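You operate a simulated robot arm through the tools that you are given. There is no shell and no other tool. Be economical: measure what you need, move in short steps, check, and stop when the job is done.

You are at the controls of a simulated robot arm. One attempt, no reset.

TASK
Change the long white tray to the white stack, push its block up and lay it in the brass frame.
Fine: the buff stack goes on the copper galley; the white stack ends tight between block and end wall. Set down upright: long white tray.

The check looks at the end state, three seconds after you hand in, the way a careful person would. Anything else that was tipped, shoved, dropped, spilled or broken makes it a failure.

THE ROBOT
A 7-joint arm with a fingered hand on a trunk, on a base that drives. Base frame: it is fixed to the floor where the robot stands at the start and does not move with it; the origin is under the middle of the robot, x ahead of it, y to its left, z up; the surface under the hand at the start is at about z = 880. Readings come in mm, degrees, newtons and seconds.
With the tool pointing down near the work surface it reaches from about 320 to 740 mm from the robot's upright axis, wherever it stands. Its first joint turns from -166.0 to 166.0 degrees. Places, roughly: floor of the copper galley [400, -500, 900]; inside of the long white tray [500, 100, 900]; long white tray block [500, 0, 900]; seat of the brass frame [500, 400, 900]. Payload 4 kg.
The tool frame sits at the grasp point between the pads (the TCP): z along the fingers, y along the line on which they close. The tips reach 26 mm beyond it. The gripper opens to 132 mm. The gripper's body begins 73 mm behind the TCP. The gripper is a hand of 4 fingers: y runs from the thumb to the fingers, the wrist lies at [0, 0, -239] in the tool frame, and closing takes about 1.5 s.
Orientation is told as [roll, pitch, yaw] about the base's x, y, z axes, in that order, counted from this pose: with the fingers straight down and closing along the base's y, the tool's x points along the base's -x, its y along +y and its z along -z.

THE INTERFACE
- The arm moves only by the tool arm_command. Its arguments are lists of equal length, an entry for each row: "angular": the turn, a rotation vector about the base's x, y, z in rad, a list of three; "xyz": the shift along the base's x, y, z in mm, a list of three. In form: {"angular": [[wx, wy, wz], ...], "xyz": [[dx, dy, dz], ...]}. A call has 1 to 20 rows; each row shifts and turns the commanded pose from where the row before left it. "fingers" is the finger opening in mm, from 0 to 132, set as the call begins (left out, the last holds). Each row takes 0.2 s and may step no farther than 50 mm and 8.6 degrees from the row before; otherwise, or with a gripper value out of range, the whole call is refused. Where a pose cannot be reached the arm comes as near as it can. A force on the tool above 80 N (or 10 N above the force at the start of the call, whichever is more), or a blocked arm, ends the call early, and 0.2 s more pass. The fingers move at their own pace (about 72 mm/s each) and stop on an object; they squeeze with about 28 N. The grip force told is the motor's: it shows also when the fingers shut on nothing. Time passes only in rows, and 0.2 s behind the last, so rows that do not move let the fingers close. The reply holds the time, the measured pose of the TCP, the force on the tool along the base axes, the opening and the grip force, in the units named above and with some noise, with the torque about the TCP (base axes, N m) and any sound that the robot's microphone picked up, and new pictures: "views" is both (left out), scene, wrist or none.
- Cameras (640 x 400 px; columns grow to the right, rows downward): "scene" is now at [21.2, 129.1, 1570.3]; the picture's right is [-0.13, -0.99, 0.00], its down [-0.68, 0.09, -0.73] and it looks along [0.72, -0.10, -0.68] (base axes); focal length 285 px, centre (320, 200). "wrist" rides on the gripper at [68, 2, -97] in the tool frame; the picture's right is [-0.03, 1.00, 0.00], its down [-0.82, -0.02, -0.58] and it looks along [-0.58, -0.01, 0.82] (tool axes); focal length 270 px, centre (320, 200). There is no depth. A picture from a camera that has moved, and an enlarged one, comes with that camera's place and axes in the base frame and with its lens. The place of the scene camera against the robot may be out by one fixed shift of up to 25 mm in any direction.
- raise_lower(by): slides the trunk up (or, below 0, down) by that many mm; the arm and the scene camera ride with it, the base frame stays. It gives what a move gives, with no picture.
- base_move(legs): drives the robot by 1 to 6 legs, each [ahead, turn to the left] in mm and degrees, along the robot's own axes; the way and the turn of a leg run together, so that a leg with both is an arc; at most 1500 mm and 180 degrees a leg. The arm and the cameras ride along, it lands a little off, and it stops where it bumps. It gives what a move gives, and a new picture of the scene camera.
- set_fingers(finger1, finger2, finger3, thumb_bend): sets how far each is bent, from 0 (flat) to 1 (curled in); at 0.3 the hand is open as for a grip, at 0.7 the pads meet at the TCP. One left out holds its place. A second passes; each finger stops where it meets its share of the squeeze, and holds until it gets a number again. A gripper value or a shape takes the hand back. It gives what a move gives, with no picture; readings hold the bend of each and the force on the fingers (four entries, about 0 where the hand has none), thumb and palm.
- hand_shape(shape): the hand has 4 fingers and takes this shape, open, in about a second: jaw (thumb against the fingers, like two jaws); tri (thumb and two fingers); tip (a fingertip pinch); poke (one finger out to press); point (the index stretched); flat (the hand flat); cup (the hand cupped); fist (a fist). The gripper value then closes the fingers along that shape, each until it touches; the sizes above hold for jaw. It gives what a move gives, with no picture.
- turn_head(pan, tilt): turns the head with the scene camera to pan (to the left, within 155 degrees either way) and tilt (down, from -29 to 69), counted from straight ahead of the robot. It gives what a move gives, and a new picture of the scene camera.
- zoom(camera, box): a new picture of the part [left, top, right, bottom] of that camera's present view, enlarged. No time passes.
- close_job(): hands the job in; it is judged then, once.

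Work in short steps. Places have to be worked out from the pictures, the camera data and where the tool is seen: move nearer, look again, correct. Check each grasp and each placing, and mend what went wrong. You have 120 turns and 260 pictures in all, those below and enlarged ones among them. Open the gripper and draw the arm clear of the work before you hand the job in, unless the task says otherwise; then end with one line.

The tools are called after ">>>" by a JSON object that holds its "name" and its "arguments". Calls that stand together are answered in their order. arm_command: Moves the arm, as the interface text tells. Its arguments: {"type":"object","properties":{"angular":{"type":"array","items":{"type":"array","items":{"type":"number"}}},"xyz":{"type":"array","items":{"type":"array","items":{"type":"number"}}},"fingers":{"type":"number"},"views":{"type":"string","enum":["both","scene","wrist","none"]}},"required":["angular","xyz"]} The other tools are called the same way: raise_lower (by) slides the trunk up or down; hand_shape (shape) gives the hand a shape; set_fingers (finger1, finger2, finger3, thumb_bend) moves the fingers one by one; base_move (legs) drives the base; turn_head (pan, tilt) turns the head that bears the scene camera; zoom (camera, box) takes an enlarged picture of a part of a camera's view; close_job () hands the job in.

At the start:

```text
time: 0.0
tcp_pos: [475.3, 51.4, 1209.5]
ee_rot: [0.1, 0.0, 0.0]
contact_force: [0.1, -0.1, -0.5]
wrist_torque: [-0.01, -0.02, 0.01]
opening: 131.9
grasp_force: 0.0
shape: jaw
bend: [0.3, 0.3, 0.3, 0.3]
finger forces: [0.1, 0.0, 0.1, 0.0, 0.0, 0.1]
trunk travel left (down, up): [-525.0, 65.0]
robot x, y, heading: [-0.5, -0.9, -0.1]
head pan, tilt: [-7.5, 43.2]
```

scene: 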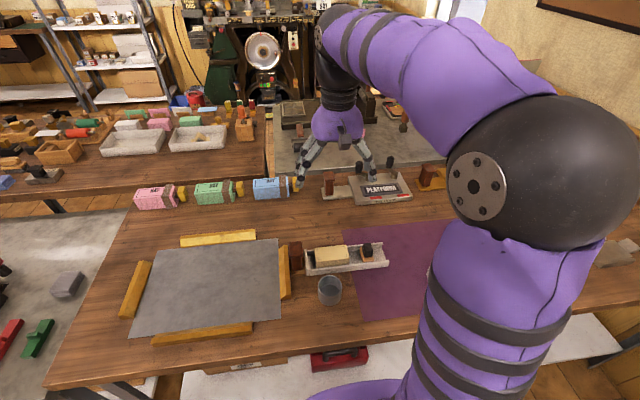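
wrist: 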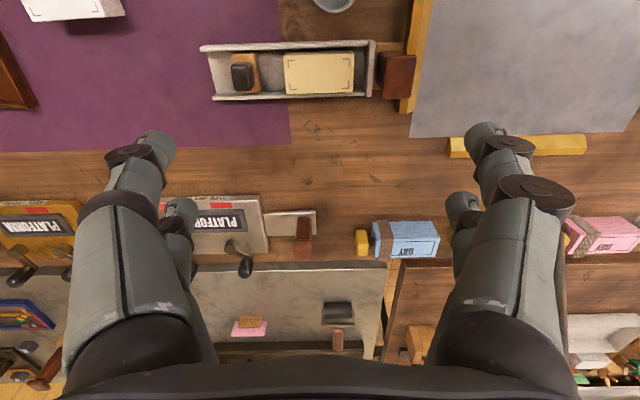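

The pictures show the tray with the buff stack and a block, the brass frame at the left and a purple mat at the right. I look to the right for the white stack and the copper galley, and enlarge the tray.

>>> {"name": "zoom", "arguments": {"camera": "scene", "box": [240, 200, 440, 325]}}

>>> {"name": "turn_head", "arguments": {"pan": -50, "tilt": 48}}

```text
3.20 times, centred on (340, 262) of scene
camera zoom: at [21.2, 129.1, 1570.3], right [-0.13, -0.99, 0.0], down [-0.68, 0.09, -0.73], along [0.72, -0.1, -0.68], focal length 911 px, centre (256, 0)
```

zoom: 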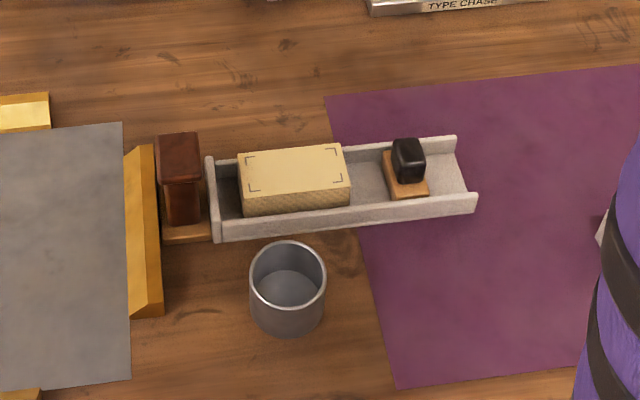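

```text
time: 1.1
tcp_pos: [474.9, 52.0, 1209.0]
ee_rot: [0.0, -0.1, 0.0]
contact_force: [0.3, 0.0, -0.5]
wrist_torque: [-0.01, 0.0, 0.0]
opening: 131.7
grasp_force: 0.0
shape: jaw
bend: [0.3, 0.3, 0.3, 0.3]
finger forces: [0.0, 0.1, 0.1, 0.0, 0.0, 0.1]
trunk travel left (down, up): [-525.0, 65.0]
robot x, y, heading: [-0.9, 0.5, -0.2]
head pan, tilt: [-50.0, 48.0]
camera scene: at [-10.1, 79.5, 1563.5], right [-0.77, -0.64, 0.0], down [-0.48, 0.57, -0.67], along [0.43, -0.51, -0.74], focal length 285 px, centre (320, 200)
```

scene: 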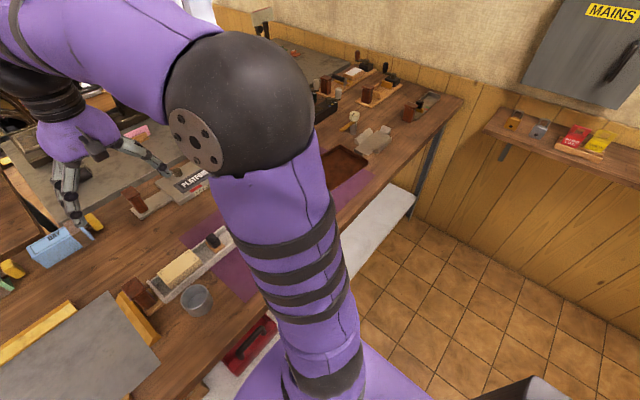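

The white stack seems to lie near (400,-250), seen at the edge of the wrist view. I turn the hand by -90° in yaw and carry it there, staying high, so that the wrist camera looks toward -y.

>>> {"name": "arm_command", "arguments": {"angular": [[0, 0, -0.1428], [0, 0, -0.1428], [0, 0, -0.1428], [0, 0, -0.1428], [0, 0, -0.1428], [0, 0, -0.1428], [0, 0, -0.1428], [0, 0, -0.1428], [0, 0, -0.1428], [0, 0, -0.1428], [0, 0, -0.1428]], "xyz": [[-7, -20, 0], [-7, -20, 0], [-7, -20, 0], [-7, -20, 0], [-7, -20, 0], [-7, -20, 0], [-7, -20, 0], [-7, -20, 0], [-7, -20, 0], [-7, -20, 0], [-5, -20, 0]], "views": "both"}}

```text
time: 3.5
tcp_pos: [400.0, -168.4, 1208.9]
ee_rot: [-0.1, -0.1, -90.0]
contact_force: [-0.1, -0.2, 0.7]
wrist_torque: [0.01, 0.0, 0.01]
opening: 131.6
grasp_force: 0.1
shape: jaw
bend: [0.3, 0.3, 0.3, 0.3]
finger forces: [0.0, 0.0, 0.0, 0.1, 0.0, 0.0]
trunk travel left (down, up): [-525.0, 65.0]
robot x, y, heading: [-1.3, -2.7, 0.1]
head pan, tilt: [-50.0, 48.0]
camera scene: at [-10.2, 79.4, 1563.5], right [-0.77, -0.64, 0.0], down [-0.48, 0.57, -0.67], along [0.43, -0.51, -0.74], focal length 285 px, centre (320, 200)
camera wrist: at [401.3, -97.4, 1306.6], right [1.0, -0.03, 0.0], down [-0.02, -0.82, 0.58], along [-0.02, -0.58, -0.82], focal length 270 px, centre (320, 200)
```

scene: 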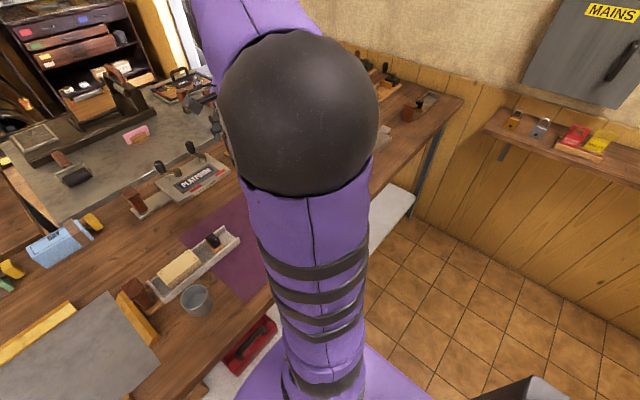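
wrist: 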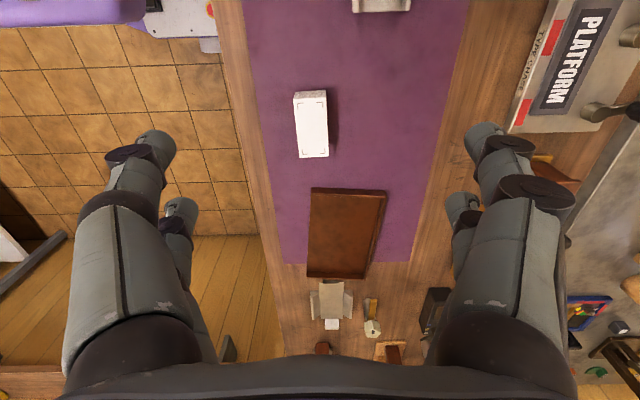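

The white stack and copper galley are in view. I enlarge both for their edges.

>>> {"name": "zoom", "arguments": {"camera": "wrist", "box": [250, 70, 410, 170]}}

>>> {"name": "zoom", "arguments": {"camera": "wrist", "box": [250, 170, 442, 290]}}

>>> {"name": "zoom", "arguments": {"camera": "scene", "box": [80, 200, 272, 320]}}

```text
4.00 times, centred on (330, 120) of wrist
camera zoom: at [401.3, -97.4, 1306.6], right [1.0, -0.03, 0.0], down [-0.02, -0.82, 0.58], along [-0.02, -0.58, -0.82], focal length 1081 px, centre (280, 520)
```

zoom: 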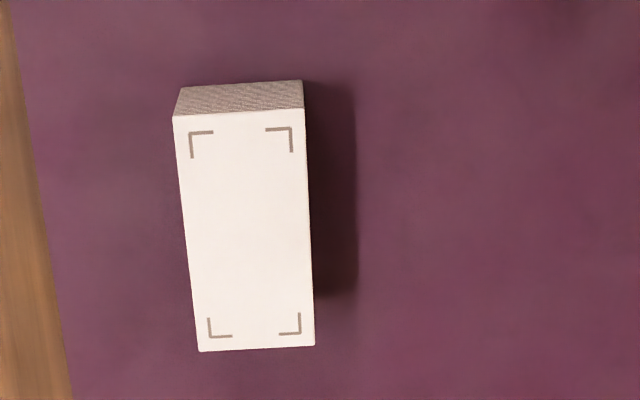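

```text
3.33 times, centred on (346, 230) of wrist
camera zoom: at [401.3, -97.4, 1306.6], right [1.0, -0.03, 0.0], down [-0.02, -0.82, 0.58], along [-0.02, -0.58, -0.82], focal length 901 px, centre (233, 100)
```

zoom: 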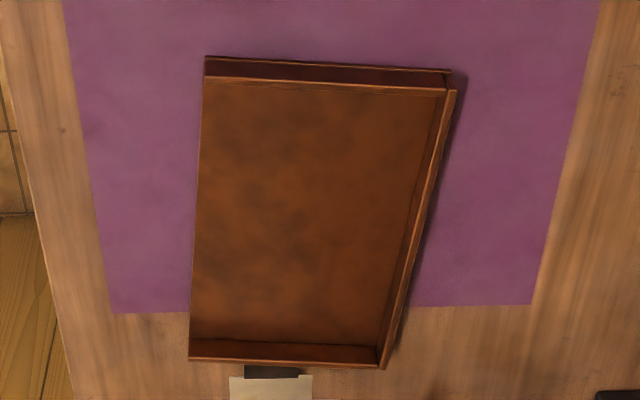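

```text
3.33 times, centred on (176, 260) of scene
camera zoom: at [-10.2, 79.4, 1563.5], right [-0.77, -0.64, 0.0], down [-0.48, 0.57, -0.67], along [0.43, -0.51, -0.74], focal length 948 px, centre (800, 0)
```

zoom: 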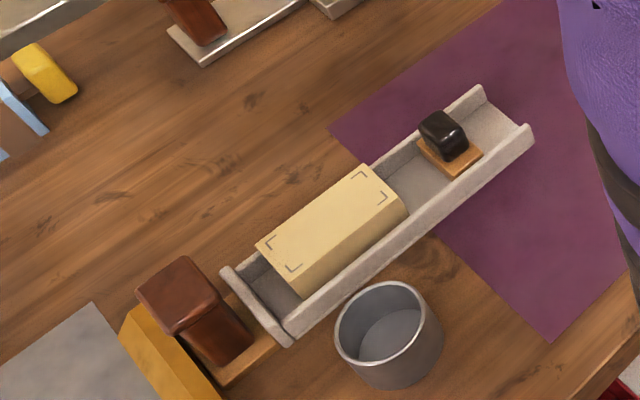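

Sizes: the white stack is about 45×89 mm, centred near (383,-245), and the galley is open on its -x side. Now I move over the tray for a closer look.

>>> {"name": "arm_command", "arguments": {"angular": [[0, 0, 0], [0, 0, 0], [0, 0, 0], [0, 0, 0], [0, 0, 0], [0, 0, 0], [0, 0, 0], [0, 0, 0]], "xyz": [[9, 34, -12], [9, 34, -12], [9, 34, -12], [9, 34, -12], [10, 33, -12], [10, 33, -13], [10, 33, -13], [10, 33, -13]], "views": "wrist"}}

>>> {"name": "zoom", "arguments": {"camera": "wrist", "box": [220, 40, 420, 165]}}

```text
time: 5.3
tcp_pos: [475.3, 98.8, 1108.2]
ee_rot: [0.0, 0.0, -90.1]
contact_force: [-0.5, 1.0, 0.3]
wrist_torque: [-0.01, 0.0, 0.03]
opening: 131.8
grasp_force: 0.1
shape: jaw
bend: [0.3, 0.3, 0.3, 0.3]
finger forces: [0.1, 0.0, 0.0, 0.1, 0.1, 0.0]
trunk travel left (down, up): [-525.0, 65.0]
robot x, y, heading: [2.8, -0.7, -0.0]
head pan, tilt: [-50.0, 48.0]
camera wrist: at [476.7, 169.9, 1206.4], right [1.0, -0.03, 0.0], down [-0.02, -0.82, 0.58], along [-0.01, -0.58, -0.82], focal length 270 px, centre (320, 200)
```

wrist: 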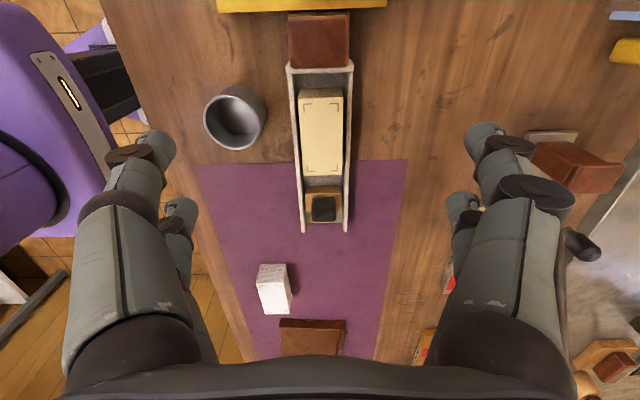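

```text
3.20 times, centred on (320, 102) of wrist
camera zoom: at [476.7, 169.9, 1206.4], right [1.0, -0.03, 0.0], down [-0.02, -0.82, 0.58], along [-0.01, -0.58, -0.82], focal length 865 px, centre (320, 512)
```

zoom: 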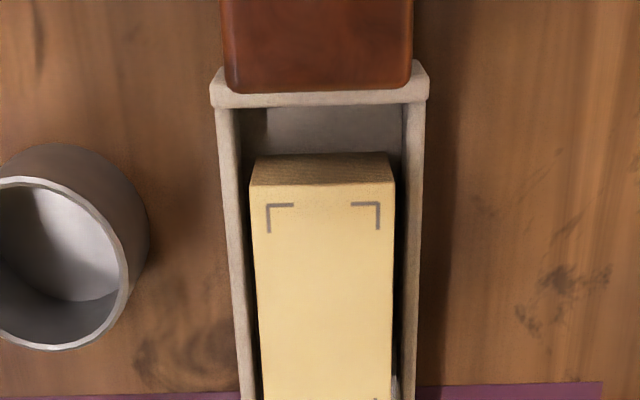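

The buff stack is centred near (475,52), about 45×89 mm, with its top near z≈925 and some 5 mm clear of each tray side wall. I narrow the fingers to pass the cup and lower above it to look.

>>> {"name": "arm_command", "arguments": {"angular": [[0, 0, 0], [0, 0, 0], [0, 0, 0], [0, 0, 0], [0, 0, 0]], "xyz": [[0, -15, 0], [0, -15, -20], [0, -17, -30], [0, 0, -35], [0, 0, -28]], "fingers": 80, "views": "both"}}

>>> {"name": "zoom", "arguments": {"camera": "scene", "box": [80, 200, 272, 320]}}

```text
time: 6.5
tcp_pos: [478.2, 53.3, 998.7]
ee_rot: [0.1, 0.0, -90.1]
contact_force: [0.3, -0.9, -1.0]
wrist_torque: [0.02, 0.01, 0.04]
opening: 80.4
grasp_force: 0.0
shape: jaw
bend: [0.71, 0.71, 0.71, 0.7]
finger forces: [0.0, 0.1, 0.1, 0.0, 0.1, 0.0]
trunk travel left (down, up): [-525.0, 65.0]
robot x, y, heading: [-1.2, -0.8, 0.0]
head pan, tilt: [-50.0, 48.0]
camera scene: at [-10.0, 79.6, 1563.5], right [-0.77, -0.64, 0.0], down [-0.48, 0.57, -0.67], along [0.43, -0.51, -0.74], focal length 285 px, centre (320, 200)
camera wrist: at [478.1, 123.5, 1096.2], right [1.0, -0.03, 0.0], down [-0.02, -0.82, 0.58], along [-0.01, -0.58, -0.82], focal length 270 px, centre (320, 200)
```

scene: 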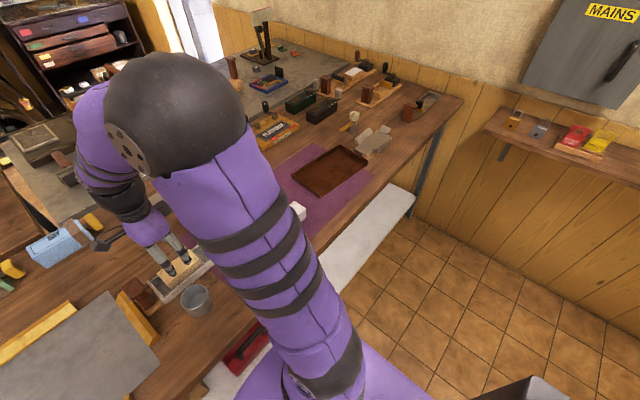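
wrist: 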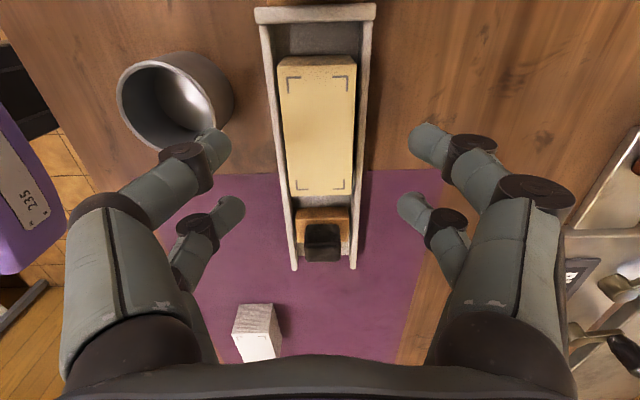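

```text
3.33 times, centred on (176, 260) of scene
camera zoom: at [-10.0, 79.6, 1563.5], right [-0.77, -0.64, 0.0], down [-0.48, 0.57, -0.67], along [0.43, -0.51, -0.74], focal length 948 px, centre (800, 0)
```

zoom: 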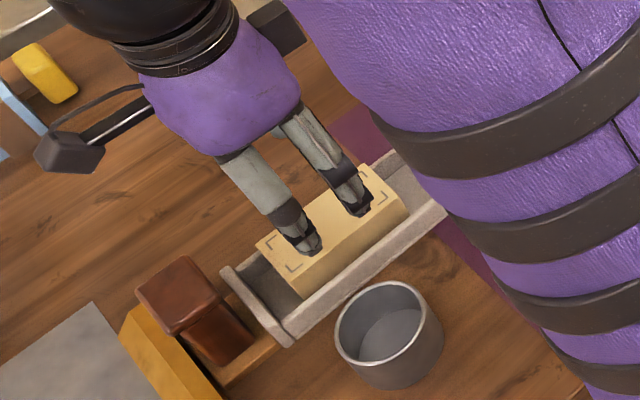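

Stereo gives a stack top near z≈923 and tray wall tops near ≈909, so only the part above the walls can be gripped. I lower with a narrower opening and look again.

>>> {"name": "arm_command", "arguments": {"angular": [[0, 0, 0], [0, 0, 0], [0, 0, 0], [0, 0, 0]], "xyz": [[0, -1, -20], [0, 0, -18], [0, 0, -12], [0, 0, -8]], "fingers": 66, "views": "wrist"}}

>>> {"name": "zoom", "arguments": {"camera": "scene", "box": [120, 220, 248, 300]}}

```text
time: 7.5
tcp_pos: [476.4, 51.8, 938.6]
ee_rot: [0.2, -0.1, -90.0]
contact_force: [-1.1, 0.2, 0.1]
wrist_torque: [0.0, 0.0, 0.01]
opening: 66.4
grasp_force: 0.1
shape: jaw
bend: [0.73, 0.73, 0.73, 0.7]
finger forces: [0.0, 0.0, 0.1, 0.0, 0.0, 0.0]
trunk travel left (down, up): [-525.0, 65.0]
robot x, y, heading: [1.4, -1.8, 0.2]
head pan, tilt: [-50.0, 48.0]
camera wrist: at [476.7, 122.2, 1036.5], right [1.0, -0.03, 0.0], down [-0.02, -0.82, 0.58], along [-0.01, -0.58, -0.82], focal length 270 px, centre (320, 200)
```

wrist: 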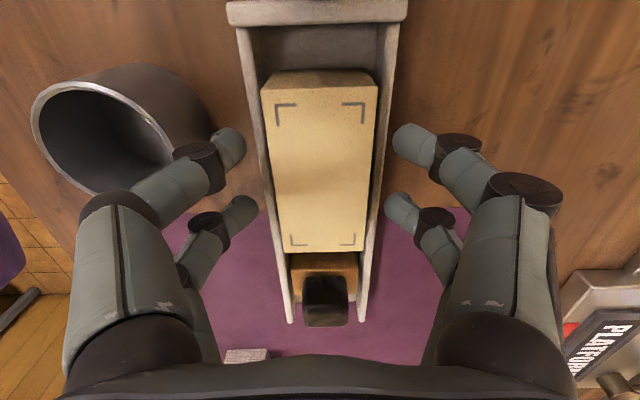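

```text
5.00 times, centred on (184, 260) of scene
camera zoom: at [-10.1, 79.5, 1563.5], right [-0.77, -0.64, 0.0], down [-0.48, 0.57, -0.67], along [0.43, -0.51, -0.74], focal length 1423 px, centre (1000, -100)
```

zoom: 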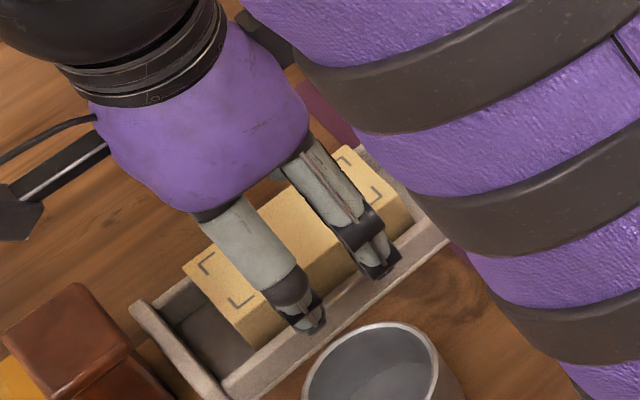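

Tips are about 2 mm above the walls, level with the upper part of the stack. I close on it.

>>> {"name": "arm_command", "arguments": {"angular": [[0, 0, 0], [0, 0, 0], [0, 0, 0], [0, 0, 0], [0, 0, 0], [0, 0, 0]], "xyz": [[0, 0, 0], [0, 0, 0], [0, 0, 0], [0, 0, 0], [0, 0, 0], [0, 0, 0]], "fingers": 30, "views": "wrist"}}

>>> {"name": "zoom", "arguments": {"camera": "scene", "box": [120, 220, 248, 300]}}

```text
time: 8.9
tcp_pos: [476.1, 51.7, 939.0]
ee_rot: [0.0, 0.1, -90.0]
contact_force: [1.2, 0.1, -0.4]
wrist_torque: [0.0, 0.01, 0.0]
opening: 38.9
grasp_force: 28.4
shape: jaw
bend: [0.74, 0.74, 0.74, 0.7]
finger forces: [25.5, 25.4, 25.1, 0.1, 25.7, 0.1]
trunk travel left (down, up): [-525.0, 65.0]
robot x, y, heading: [0.9, -0.4, -0.1]
head pan, tilt: [-50.0, 48.0]
camera wrist: at [476.7, 122.1, 1036.5], right [1.0, -0.03, 0.0], down [-0.02, -0.82, 0.58], along [-0.01, -0.58, -0.82], focal length 270 px, centre (320, 200)
```

wrist: 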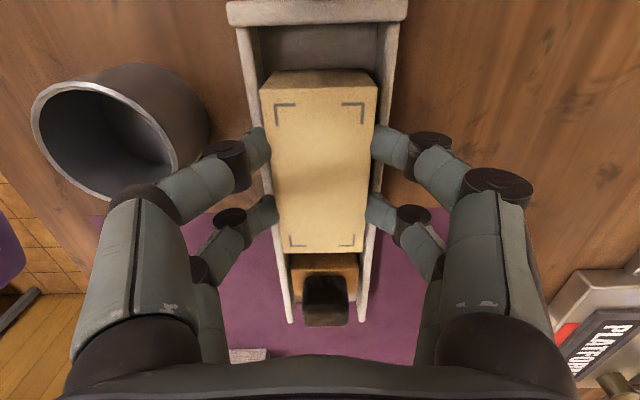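

```text
5.00 times, centred on (184, 260) of scene
camera zoom: at [-10.1, 79.5, 1563.5], right [-0.77, -0.64, 0.0], down [-0.48, 0.57, -0.67], along [0.43, -0.51, -0.74], focal length 1423 px, centre (1000, -100)
```

zoom: 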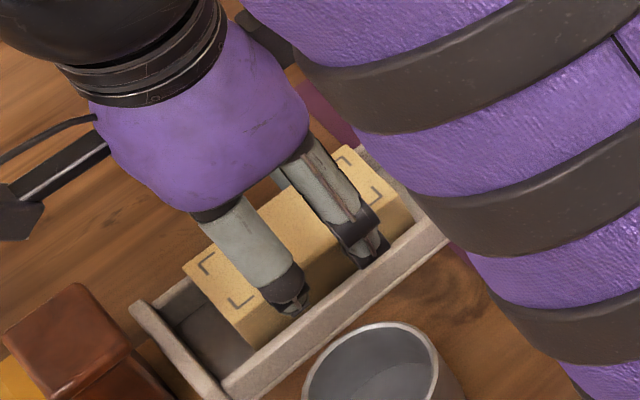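

The grip is firm (28 N, 39 mm). I lift slowly and check.

>>> {"name": "arm_command", "arguments": {"angular": [[0, 0, 0], [0, 0, 0], [0, 0, 0], [0, 0, 0], [0, 0, 0], [0, 0, 0]], "xyz": [[0, 0, 5], [0, 0, 8], [0, 0, 12], [0, 0, 20], [0, 0, 25], [0, 0, 30]], "views": "wrist"}}

>>> {"name": "zoom", "arguments": {"camera": "scene", "box": [80, 200, 272, 320]}}

```text
time: 10.3
tcp_pos: [475.5, 51.8, 1040.3]
ee_rot: [0.0, 0.1, -90.0]
contact_force: [-0.6, 0.2, -0.6]
wrist_torque: [0.02, 0.0, -0.02]
opening: 38.9
grasp_force: 27.9
shape: jaw
bend: [0.74, 0.74, 0.74, 0.7]
finger forces: [25.5, 25.4, 25.2, 0.0, 25.8, 0.0]
trunk travel left (down, up): [-525.0, 65.0]
robot x, y, heading: [-0.5, 0.6, -0.1]
head pan, tilt: [-50.0, 48.0]
camera wrist: at [476.7, 121.8, 1137.7], right [1.0, -0.03, 0.0], down [-0.02, -0.82, 0.58], along [-0.01, -0.58, -0.82], focal length 270 px, centre (320, 200)
```

wrist: 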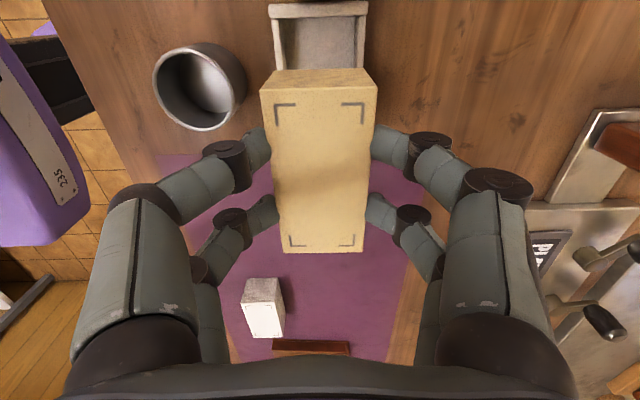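

```text
3.33 times, centred on (176, 260) of scene
camera zoom: at [-10.2, 79.5, 1563.5], right [-0.77, -0.64, 0.0], down [-0.48, 0.57, -0.67], along [0.43, -0.51, -0.74], focal length 948 px, centre (800, 0)
```

zoom: 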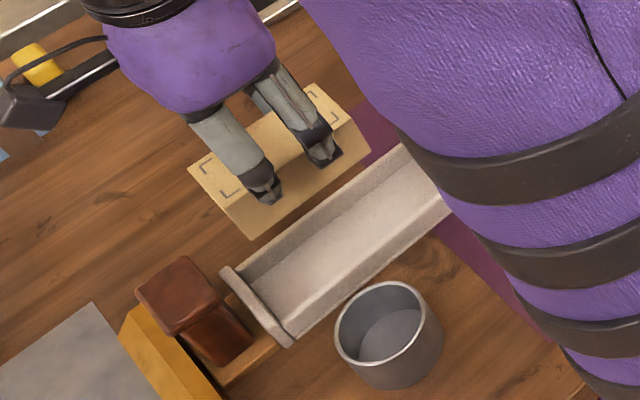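

The buff stack is held cleanly and the tray stayed put. I carry it over the galley, centre about (432,-487), turned about -5° to match its long axis.

>>> {"name": "arm_command", "arguments": {"angular": [[0, 0, 0], [0, 0, -0.01], [0, 0, -0.01], [0, 0, -0.01], [0, 0, -0.01], [0, 0, -0.01], [0, 0, -0.01], [0, 0, -0.01], [0, 0, -0.01], [0, 0, -0.01], [0, 0, 0], [0, 0, 0], [0, 0, 0], [0, 0, 0], [0, 0, 0]], "xyz": [[-1, -10, 20], [-3, -30, 10], [-3, -42, 0], [-3, -42, 0], [-3, -42, 0], [-3, -42, 0], [-4, -42, 0], [-4, -42, 0], [-4, -42, 0], [-4, -42, 0], [-4, -42, 0], [-3, -42, 0], [-3, -40, 0], [-2, -25, 0], [0, -14, 0]], "views": "both"}}

```text
time: 13.5
tcp_pos: [430.9, -488.3, 1068.9]
ee_rot: [0.0, 0.0, -95.1]
contact_force: [0.4, 0.4, -1.4]
wrist_torque: [-0.04, 0.02, -0.02]
opening: 38.5
grasp_force: 27.9
shape: jaw
bend: [0.74, 0.74, 0.74, 0.7]
finger forces: [25.3, 25.3, 25.1, 0.0, 25.6, 0.0]
trunk travel left (down, up): [-525.0, 65.0]
robot x, y, heading: [0.4, -0.7, 0.1]
head pan, tilt: [-50.0, 48.0]
camera scene: at [-10.1, 79.1, 1563.5], right [-0.77, -0.64, 0.0], down [-0.48, 0.57, -0.67], along [0.43, -0.51, -0.74], focal length 285 px, centre (320, 200)
camera wrist: at [437.8, -418.6, 1165.6], right [0.99, -0.11, 0.0], down [-0.09, -0.81, 0.58], along [-0.07, -0.57, -0.82], focal length 270 px, centre (320, 200)
```

scene: 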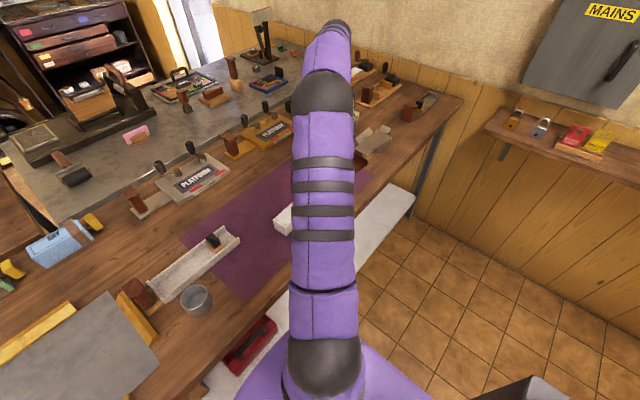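
wrist: 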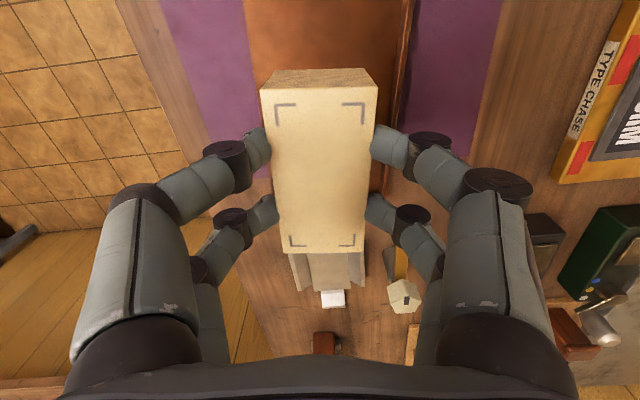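

The stack hangs centred over the galley floor. I lower most of the way.

>>> {"name": "arm_command", "arguments": {"angular": [[0, 0, 0], [0, 0, 0], [0, 0, 0], [0, 0, 0], [0, 0, 0]], "xyz": [[1, 0, -30], [1, 0, -35], [0, 0, -30], [0, 0, -15], [0, 0, -8]], "views": "wrist"}}

```text
time: 14.7
tcp_pos: [434.8, -486.1, 951.3]
ee_rot: [0.0, 0.1, -95.2]
contact_force: [0.1, -0.2, -2.5]
wrist_torque: [0.03, 0.02, 0.02]
opening: 38.5
grasp_force: 28.0
shape: jaw
bend: [0.74, 0.74, 0.74, 0.7]
finger forces: [25.4, 25.4, 25.1, 0.0, 25.6, 0.0]
trunk travel left (down, up): [-525.0, 65.0]
robot x, y, heading: [0.1, 0.5, -0.2]
head pan, tilt: [-50.0, 48.0]
camera wrist: at [442.1, -416.8, 1048.2], right [0.99, -0.12, 0.0], down [-0.09, -0.81, 0.58], along [-0.07, -0.57, -0.82], focal length 270 px, centre (320, 200)
```

wrist: 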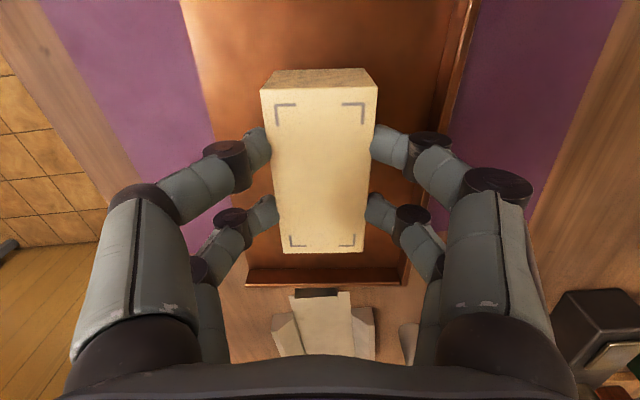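

Clear margins on all sides. I step down and watch the force.

>>> {"name": "arm_command", "arguments": {"angular": [[0, 0, 0], [0, 0, 0], [0, 0, 0], [0, 0, 0]], "xyz": [[0, 0, -3], [0, 0, -3], [0, 0, -2], [0, 0, -2]], "views": "none"}}

```text
time: 15.7
tcp_pos: [435.2, -487.6, 941.0]
ee_rot: [0.0, 0.0, -95.2]
contact_force: [-1.1, 0.7, -1.7]
wrist_torque: [0.01, -0.01, 0.01]
opening: 38.7
grasp_force: 27.4
shape: jaw
bend: [0.74, 0.74, 0.74, 0.7]
finger forces: [25.3, 25.4, 25.1, 0.0, 25.6, 0.1]
trunk travel left (down, up): [-525.0, 65.0]
robot x, y, heading: [2.4, 1.6, -0.1]
head pan, tilt: [-50.0, 48.0]
```

No contact yet; I go on in small steps.

>>> {"name": "arm_command", "arguments": {"angular": [[0, 0, 0], [0, 0, 0]], "xyz": [[0, 0, -2], [0, 0, -1]], "views": "none"}}

>>> {"name": "arm_command", "arguments": {"angular": [[0, 0, 0], [0, 0, 0]], "xyz": [[0, 0, -1], [0, 0, -1]], "views": "none"}}

```text
time: 16.3
tcp_pos: [434.9, -487.2, 939.6]
ee_rot: [0.1, 0.0, -95.3]
contact_force: [0.2, -0.5, -1.3]
wrist_torque: [0.03, 0.03, -0.01]
opening: 38.5
grasp_force: 27.8
shape: jaw
bend: [0.74, 0.74, 0.74, 0.7]
finger forces: [25.3, 25.3, 25.0, 0.0, 25.6, 0.0]
trunk travel left (down, up): [-525.0, 65.0]
robot x, y, heading: [-0.1, -1.3, -0.1]
head pan, tilt: [-50.0, 48.0]
```

```text
time: 16.9
tcp_pos: [433.5, -487.7, 937.7]
ee_rot: [0.1, -0.1, -95.1]
contact_force: [0.8, 0.8, 5.6]
wrist_torque: [0.08, 0.03, 0.01]
opening: 38.7
grasp_force: 28.3
shape: jaw
bend: [0.74, 0.74, 0.74, 0.7]
finger forces: [26.7, 26.5, 25.3, 0.1, 26.3, 0.0]
trunk travel left (down, up): [-525.0, 65.0]
robot x, y, heading: [-1.1, -1.1, -0.2]
head pan, tilt: [-50.0, 48.0]
```

Contact felt (5.6 N): the stack rests on the galley floor. I open gently and rise.

>>> {"name": "arm_command", "arguments": {"angular": [[0, 0, 0], [0, 0, 0], [0, 0, 0], [0, 0, 0], [0, 0, 0], [0, 0, 0], [0, 0, 0], [0, 0, 0], [0, 0, 0]], "xyz": [[0, 0, 0], [0, 0, 0], [0, 0, 0], [0, 0, 0], [0, 0, 10], [0, 0, 20], [0, 0, 40], [0, 0, 40], [0, 0, 20]], "fingers": 75, "views": "wrist"}}

```text
time: 18.9
tcp_pos: [435.1, -486.4, 1066.0]
ee_rot: [-0.1, 0.0, -95.2]
contact_force: [1.0, 0.5, 0.9]
wrist_torque: [0.04, -0.03, 0.0]
opening: 74.3
grasp_force: 0.0
shape: jaw
bend: [0.72, 0.72, 0.72, 0.7]
finger forces: [0.0, 0.1, 0.0, 0.0, 0.0, 0.0]
trunk travel left (down, up): [-525.0, 65.0]
robot x, y, heading: [-1.7, 0.5, -0.1]
head pan, tilt: [-50.0, 48.0]
camera wrist: at [441.7, -417.3, 1163.2], right [0.99, -0.12, 0.0], down [-0.09, -0.81, 0.58], along [-0.07, -0.57, -0.82], focal length 270 px, centre (320, 200)
```

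wrist: 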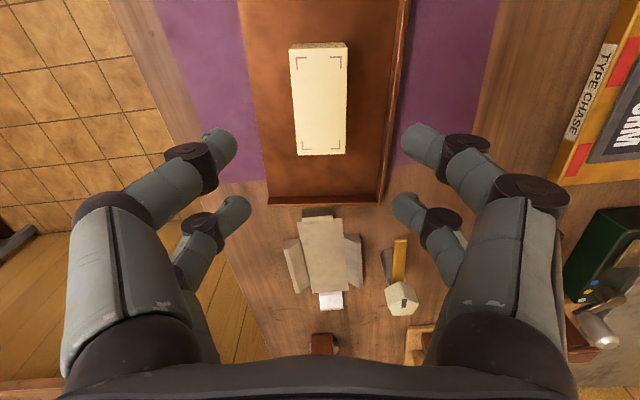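

The buff stack lies well in the galley. Now I move above the white stack.

>>> {"name": "arm_command", "arguments": {"angular": [[0, 0, 0.02], [0, 0, 0.02], [0, 0, 0.02], [0, 0, 0.02], [0, 0, 0.02], [0, 0, 0.01], [0, 0, 0.01], [0, 0, 0]], "xyz": [[-7, 35, 0], [-7, 35, 0], [-7, 35, 0], [-7, 35, 0], [-7, 35, 0], [-7, 34, -10], [-6, 34, -20], [-4, 0, -36]], "views": "wrist"}}

```text
time: 20.7
tcp_pos: [380.5, -244.0, 998.5]
ee_rot: [0.0, -0.1, -88.3]
contact_force: [0.7, -0.2, 0.5]
wrist_torque: [0.03, 0.01, 0.01]
opening: 74.6
grasp_force: 0.1
shape: jaw
bend: [0.72, 0.72, 0.72, 0.7]
finger forces: [0.0, 0.0, 0.1, 0.1, 0.0, 0.0]
trunk travel left (down, up): [-525.0, 65.0]
robot x, y, heading: [0.1, -0.8, 0.0]
head pan, tilt: [-50.0, 48.0]
camera wrist: at [380.0, -173.4, 1096.5], right [1.0, 0.01, 0.0], down [0.0, -0.82, 0.58], along [0.0, -0.58, -0.82], focal length 270 px, centre (320, 200)
```

wrist: 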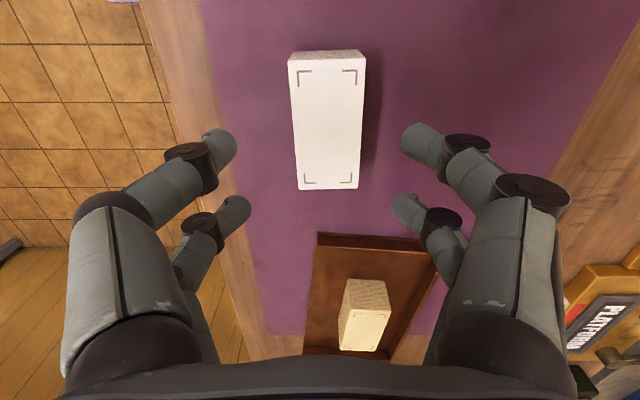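

White stack is about 4 mm to +x and 4 mm to +y of the hand. I correct and go down to the same grip height as before (≈938.5).

>>> {"name": "arm_command", "arguments": {"angular": [[0, 0, 0], [0, 0, 0], [0, 0, 0], [0, 0, 0]], "xyz": [[4.5, 4, -20], [0, 0, -20], [0, 0, -12], [0, 0, -7]], "fingers": 68, "views": "wrist"}}

```text
time: 21.7
tcp_pos: [387.3, -240.8, 939.9]
ee_rot: [0.0, 0.0, -88.2]
contact_force: [-0.5, -0.6, 0.3]
wrist_torque: [-0.01, 0.04, 0.0]
opening: 68.5
grasp_force: 0.2
shape: jaw
bend: [0.72, 0.72, 0.72, 0.7]
finger forces: [0.0, 0.0, 0.0, 0.0, 0.0, 0.0]
trunk travel left (down, up): [-525.0, 65.0]
robot x, y, heading: [1.6, -0.1, -0.0]
head pan, tilt: [-50.0, 48.0]
camera wrist: at [384.8, -170.3, 1037.8], right [1.0, 0.0, 0.0], down [0.0, -0.82, 0.58], along [0.0, -0.58, -0.82], focal length 270 px, centre (320, 200)
```

wrist: 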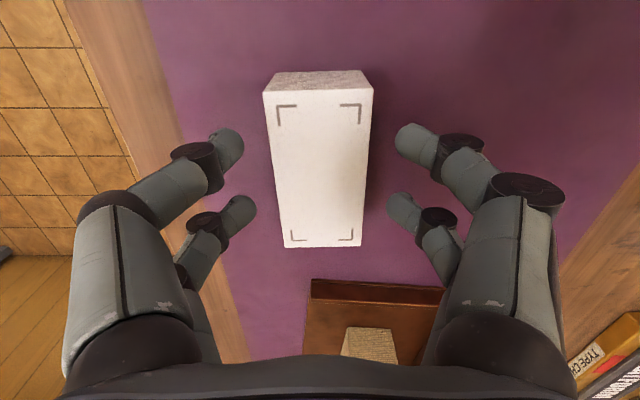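

The top looks ~5 mm lower than the buff one did in the tray (tray floor is thicker), so I go 5 mm lower for the same relative grip, then close.

>>> {"name": "arm_command", "arguments": {"angular": [[0, 0, 0], [0, 0, 0]], "xyz": [[0, 0, -3], [0, 0, -2.5]], "views": "none"}}

>>> {"name": "arm_command", "arguments": {"angular": [[0, 0, 0], [0, 0, 0], [0, 0, 0], [0, 0, 0], [0, 0, 0], [0, 0, 0]], "xyz": [[0, 0, 0], [0, 0, 0], [0, 0, 0], [0, 0, 0], [0, 0, 0], [0, 0, 0]], "fingers": 30, "views": "wrist"}}

```text
time: 22.3
tcp_pos: [386.5, -241.3, 936.1]
ee_rot: [-0.1, 0.0, -88.3]
contact_force: [-0.1, 1.4, 0.4]
wrist_torque: [0.0, -0.01, -0.03]
opening: 68.7
grasp_force: 0.1
shape: jaw
bend: [0.72, 0.72, 0.72, 0.7]
finger forces: [0.0, 0.0, 0.1, 0.0, 0.0, 0.0]
trunk travel left (down, up): [-525.0, 65.0]
robot x, y, heading: [5.0, 2.9, 0.1]
head pan, tilt: [-50.0, 48.0]
```

```text
time: 23.7
tcp_pos: [385.8, -240.7, 935.5]
ee_rot: [0.0, 0.0, -88.3]
contact_force: [0.5, 0.9, 0.4]
wrist_torque: [0.0, -0.03, -0.02]
opening: 38.9
grasp_force: 27.4
shape: jaw
bend: [0.74, 0.74, 0.74, 0.7]
finger forces: [25.4, 25.3, 25.2, 0.1, 25.8, 0.0]
trunk travel left (down, up): [-525.0, 65.0]
robot x, y, heading: [0.4, 2.4, 0.1]
head pan, tilt: [-50.0, 48.0]
camera wrist: at [385.4, -170.2, 1032.8], right [1.0, 0.01, 0.0], down [0.0, -0.82, 0.58], along [0.0, -0.58, -0.82], focal length 270 px, centre (320, 200)
```

wrist: 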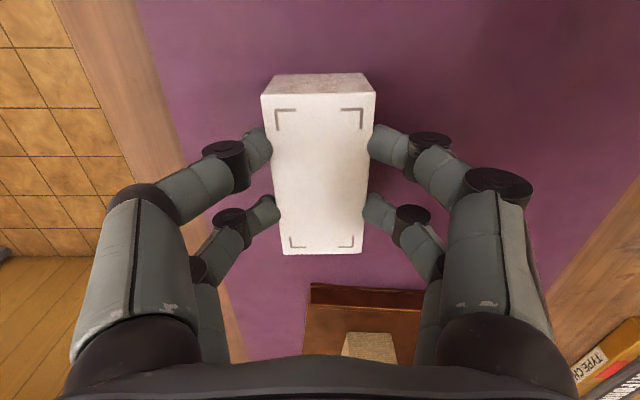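

White stack gripped at 28 N. I lift and carry it above the tray's end-wall part, hovering at (477,58).

>>> {"name": "arm_command", "arguments": {"angular": [[0, 0, 0], [0, 0, 0], [0, 0, 0], [0, 0, 0], [0, 0, -0.005], [0, 0, -0.005], [0, 0, -0.005], [0, 0, -0.005], [0, 0, -0.005], [0, 0, -0.005], [0, 0, 0], [0, 0, 0], [0, 0, 0], [0, 0, 0]], "xyz": [[0, 0, 5], [0, 0, 15], [0, 0, 30], [0, 0, 40], [10, 30, 20], [11, 36, 0], [11, 36, 0], [11, 36, 0], [11, 36, 0], [11, 36, 0], [11, 36, 0], [11, 36, 0], [4, 17, 0], [0, 0, 0]], "views": "both"}}

```text
time: 26.7
tcp_pos: [478.1, 59.0, 1046.4]
ee_rot: [0.1, 0.1, -90.0]
contact_force: [0.1, 0.0, -1.4]
wrist_torque: [0.01, 0.01, -0.01]
opening: 38.9
grasp_force: 27.9
shape: jaw
bend: [0.74, 0.74, 0.74, 0.7]
finger forces: [25.4, 25.4, 25.1, 0.0, 25.6, 0.0]
trunk travel left (down, up): [-525.0, 65.0]
robot x, y, heading: [-3.1, 1.9, 0.0]
head pan, tilt: [-50.0, 48.0]
camera scene: at [-10.1, 79.5, 1563.5], right [-0.77, -0.64, 0.0], down [-0.48, 0.57, -0.67], along [0.43, -0.51, -0.74], focal length 285 px, centre (320, 200)
camera wrist: at [478.8, 128.2, 1142.3], right [1.0, -0.03, 0.0], down [-0.02, -0.82, 0.58], along [-0.01, -0.58, -0.82], focal length 270 px, centre (320, 200)
```

scene: 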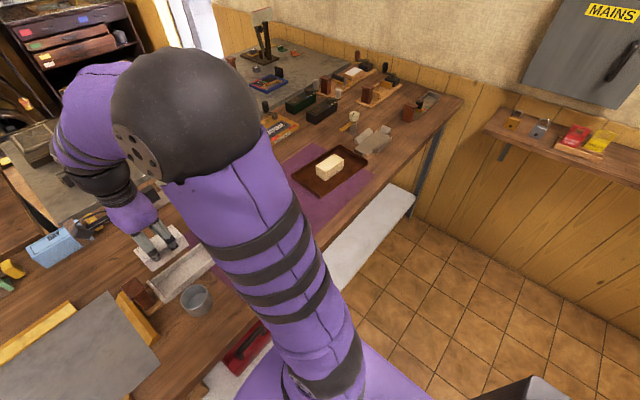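
wrist: 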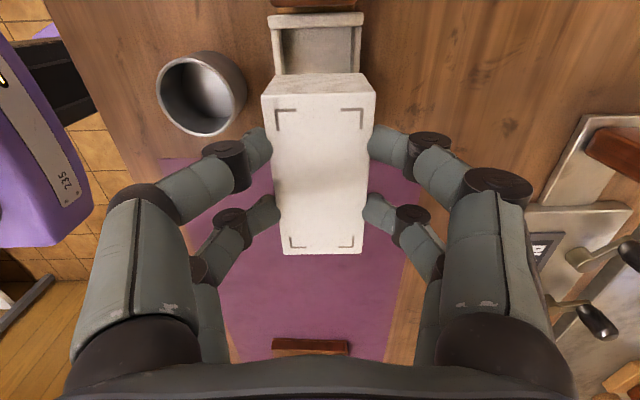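

Compared with the buff lift-out view, the hand is 2 mm too far to +x. I correct and lower to just above wall height.

>>> {"name": "arm_command", "arguments": {"angular": [[0, 0, 0], [0, 0, 0], [0, 0, 0], [0, 0, 0]], "xyz": [[-2, 0, -25], [0, 0, -20], [0, 0, -15], [0, 0, 0]], "views": "wrist"}}

>>> {"name": "zoom", "arguments": {"camera": "wrist", "box": [240, 0, 400, 100]}}

>>> {"name": "zoom", "arguments": {"camera": "scene", "box": [110, 210, 238, 290]}}

```text
time: 27.7
tcp_pos: [475.0, 58.1, 985.2]
ee_rot: [-0.1, -0.1, -90.0]
contact_force: [-0.4, -0.2, -1.2]
wrist_torque: [0.03, -0.01, 0.0]
opening: 38.8
grasp_force: 28.1
shape: jaw
bend: [0.74, 0.74, 0.74, 0.7]
finger forces: [25.4, 25.4, 25.1, 0.1, 25.6, 0.0]
trunk travel left (down, up): [-525.0, 65.0]
robot x, y, heading: [2.5, 0.3, -0.0]
head pan, tilt: [-50.0, 48.0]
camera wrist: at [476.7, 128.6, 1081.7], right [1.0, -0.03, 0.0], down [-0.02, -0.82, 0.58], along [-0.01, -0.58, -0.82], focal length 270 px, centre (320, 200)
```

wrist: 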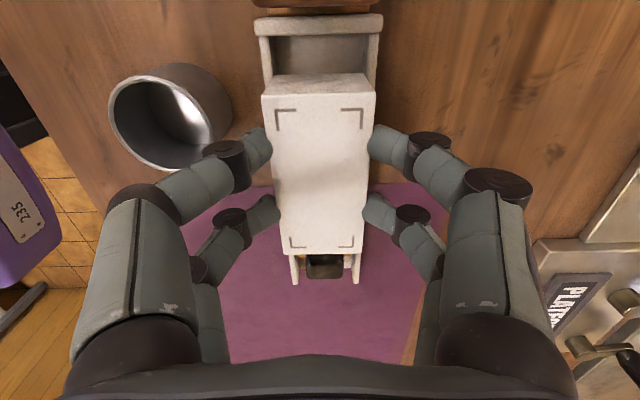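

```text
4.00 times, centred on (320, 50) of wrist
camera zoom: at [476.7, 128.6, 1081.7], right [1.0, -0.03, 0.0], down [-0.02, -0.82, 0.58], along [-0.01, -0.58, -0.82], focal length 1081 px, centre (320, 800)
```

zoom: 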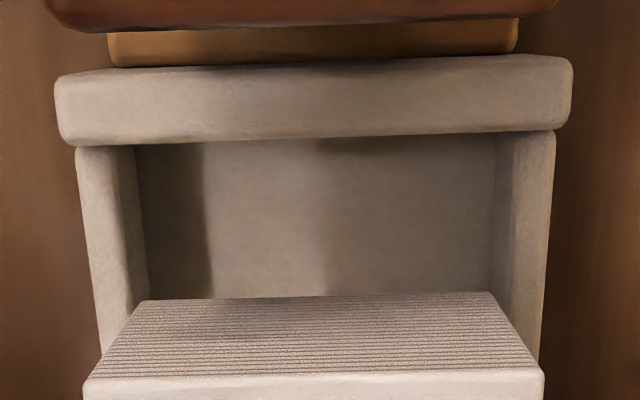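

```text
5.00 times, centred on (174, 250) of scene
camera zoom: at [-10.0, 79.5, 1563.5], right [-0.77, -0.64, 0.0], down [-0.48, 0.57, -0.67], along [0.43, -0.51, -0.74], focal length 1423 px, centre (1050, -50)
```

zoom: 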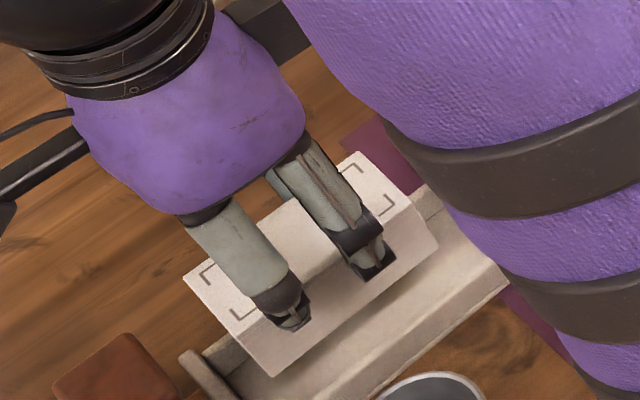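

Stack and tray channel are centred on each other (both near col 316 in the enlarged view). I lower into the tray, stopping just above the floor.

>>> {"name": "arm_command", "arguments": {"angular": [[0, 0, 0], [0, 0, 0], [0, 0, 0], [0, 0, 0], [0, 0, 0]], "xyz": [[0, 0, -12], [0, 0, -10], [0, 0, -8], [0, 0, -5], [0, 0, -4]], "views": "wrist"}}

```text
time: 28.9
tcp_pos: [477.4, 59.2, 946.2]
ee_rot: [-0.1, 0.0, -90.0]
contact_force: [0.2, 0.8, -2.0]
wrist_torque: [-0.01, 0.02, 0.0]
opening: 39.2
grasp_force: 28.4
shape: jaw
bend: [0.74, 0.74, 0.74, 0.7]
finger forces: [25.4, 25.4, 25.1, 0.0, 25.7, 0.1]
trunk travel left (down, up): [-525.0, 65.0]
robot x, y, heading: [-0.5, -2.0, -0.1]
head pan, tilt: [-50.0, 48.0]
camera wrist: at [477.2, 128.9, 1043.6], right [1.0, -0.03, 0.0], down [-0.02, -0.82, 0.58], along [-0.01, -0.58, -0.82], focal length 270 px, centre (320, 200)
```

wrist: 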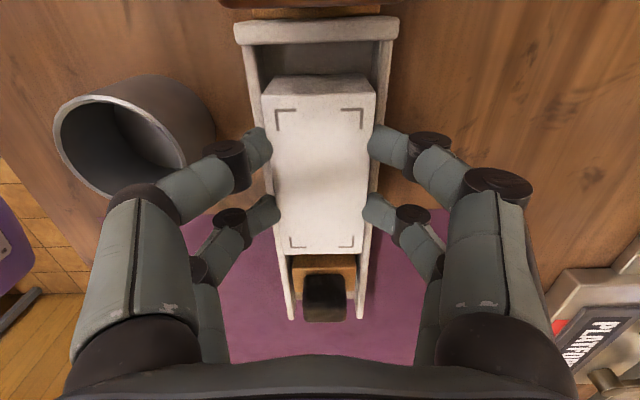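

Good; I shift 6 mm nearer the end wall and step down to the floor.

>>> {"name": "arm_command", "arguments": {"angular": [[0, 0, 0], [0, 0, 0], [0, 0, 0], [0, 0, 0]], "xyz": [[0, 3, 0], [0, 3, -2], [0, 0, -1.5], [0, 0, -1]], "views": "none"}}

>>> {"name": "arm_command", "arguments": {"angular": [[0, 0, 0]], "xyz": [[0, 0, -1]], "views": "none"}}

```text
time: 29.9
tcp_pos: [474.8, 65.2, 943.6]
ee_rot: [0.0, 0.0, -89.9]
contact_force: [0.2, 0.6, -1.6]
wrist_torque: [0.01, -0.01, 0.02]
opening: 38.8
grasp_force: 28.3
shape: jaw
bend: [0.74, 0.74, 0.74, 0.7]
finger forces: [25.4, 25.4, 25.1, 0.0, 25.5, 0.0]
trunk travel left (down, up): [-525.0, 65.0]
robot x, y, heading: [-2.4, 0.8, -0.2]
head pan, tilt: [-50.0, 48.0]
```

```text
time: 30.3
tcp_pos: [475.7, 63.6, 941.7]
ee_rot: [0.0, 0.0, -90.0]
contact_force: [-0.9, -0.4, -1.7]
wrist_torque: [0.02, -0.01, 0.01]
opening: 39.2
grasp_force: 28.8
shape: jaw
bend: [0.74, 0.74, 0.74, 0.7]
finger forces: [25.4, 25.4, 25.0, 0.1, 25.7, 0.1]
trunk travel left (down, up): [-525.0, 65.0]
robot x, y, heading: [0.5, -1.5, -0.1]
head pan, tilt: [-50.0, 48.0]
```

No contact yet; another small step or two.

>>> {"name": "arm_command", "arguments": {"angular": [[0, 0, 0]], "xyz": [[0, 0, -1]], "views": "none"}}

>>> {"name": "arm_command", "arguments": {"angular": [[0, 0, 0]], "xyz": [[0, 0, -1]], "views": "none"}}

```text
time: 30.7
tcp_pos: [475.6, 64.8, 939.6]
ee_rot: [0.0, 0.0, -90.1]
contact_force: [0.1, 0.1, -1.1]
wrist_torque: [-0.01, 0.0, -0.01]
opening: 39.0
grasp_force: 27.9
shape: jaw
bend: [0.74, 0.74, 0.74, 0.7]
finger forces: [25.5, 25.4, 25.1, 0.0, 25.6, 0.1]
trunk travel left (down, up): [-525.0, 65.0]
robot x, y, heading: [2.8, -2.1, 0.4]
head pan, tilt: [-50.0, 48.0]
```

```text
time: 31.1
tcp_pos: [476.9, 64.9, 940.0]
ee_rot: [0.0, 0.1, -90.0]
contact_force: [-1.2, 0.4, 3.7]
wrist_torque: [0.05, 0.07, 0.03]
opening: 38.7
grasp_force: 28.4
shape: jaw
bend: [0.74, 0.74, 0.74, 0.7]
finger forces: [25.4, 25.3, 25.3, 0.0, 26.6, 0.0]
trunk travel left (down, up): [-525.0, 65.0]
robot x, y, heading: [-2.8, 2.3, -0.0]
head pan, tilt: [-50.0, 48.0]
```

Contact (3.7 N). I open to 66 mm and rise to look.

>>> {"name": "arm_command", "arguments": {"angular": [[0, 0, 0], [0, 0, 0], [0, 0, 0], [0, 0, 0], [0, 0, 0], [0, 0, 0], [0, 0, 0]], "xyz": [[0, 0, 0], [0, 0, 0], [0, 0, 0], [0, 0, 8], [0, 0, 20], [0, 0, 40], [0, 0, 40]], "fingers": 66, "views": "wrist"}}

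>>> {"name": "zoom", "arguments": {"camera": "scene", "box": [110, 210, 270, 310]}}

```text
time: 32.7
tcp_pos: [476.1, 63.8, 1048.4]
ee_rot: [0.0, 0.0, -90.0]
contact_force: [-0.6, 0.0, 0.0]
wrist_torque: [0.03, 0.0, 0.01]
opening: 65.5
grasp_force: 0.0
shape: jaw
bend: [0.73, 0.73, 0.73, 0.7]
finger forces: [0.0, 0.0, 0.0, 0.0, 0.1, 0.0]
trunk travel left (down, up): [-525.0, 65.0]
robot x, y, heading: [2.8, -0.2, -0.3]
head pan, tilt: [-50.0, 48.0]
camera wrist: at [478.2, 134.0, 1146.2], right [1.0, -0.03, 0.0], down [-0.02, -0.82, 0.58], along [-0.01, -0.58, -0.82], focal length 270 px, centre (320, 200)
```

wrist: 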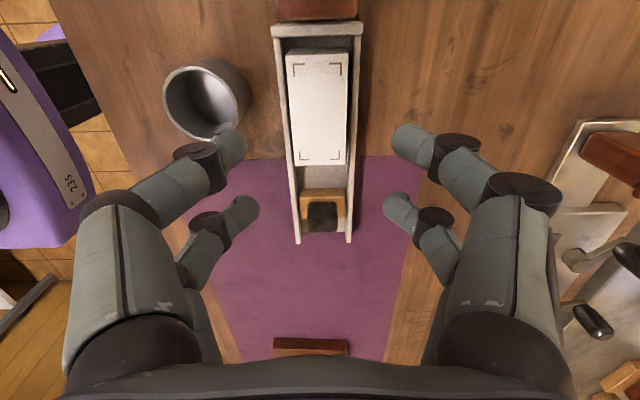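

```text
4.00 times, centred on (190, 260) of scene
camera zoom: at [-10.4, 79.5, 1563.5], right [-0.77, -0.64, 0.0], down [-0.48, 0.57, -0.67], along [0.43, -0.51, -0.74], focal length 1138 px, centre (840, -40)
```

zoom: 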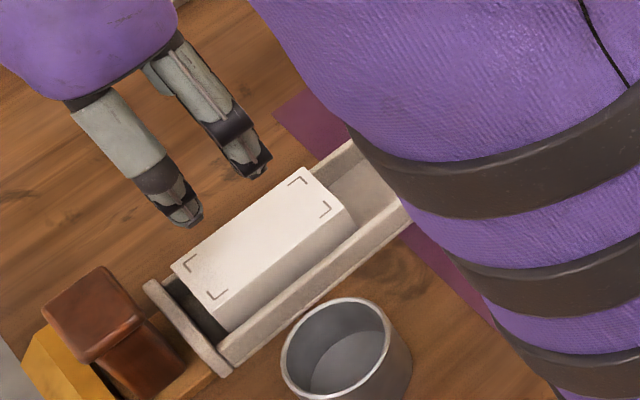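

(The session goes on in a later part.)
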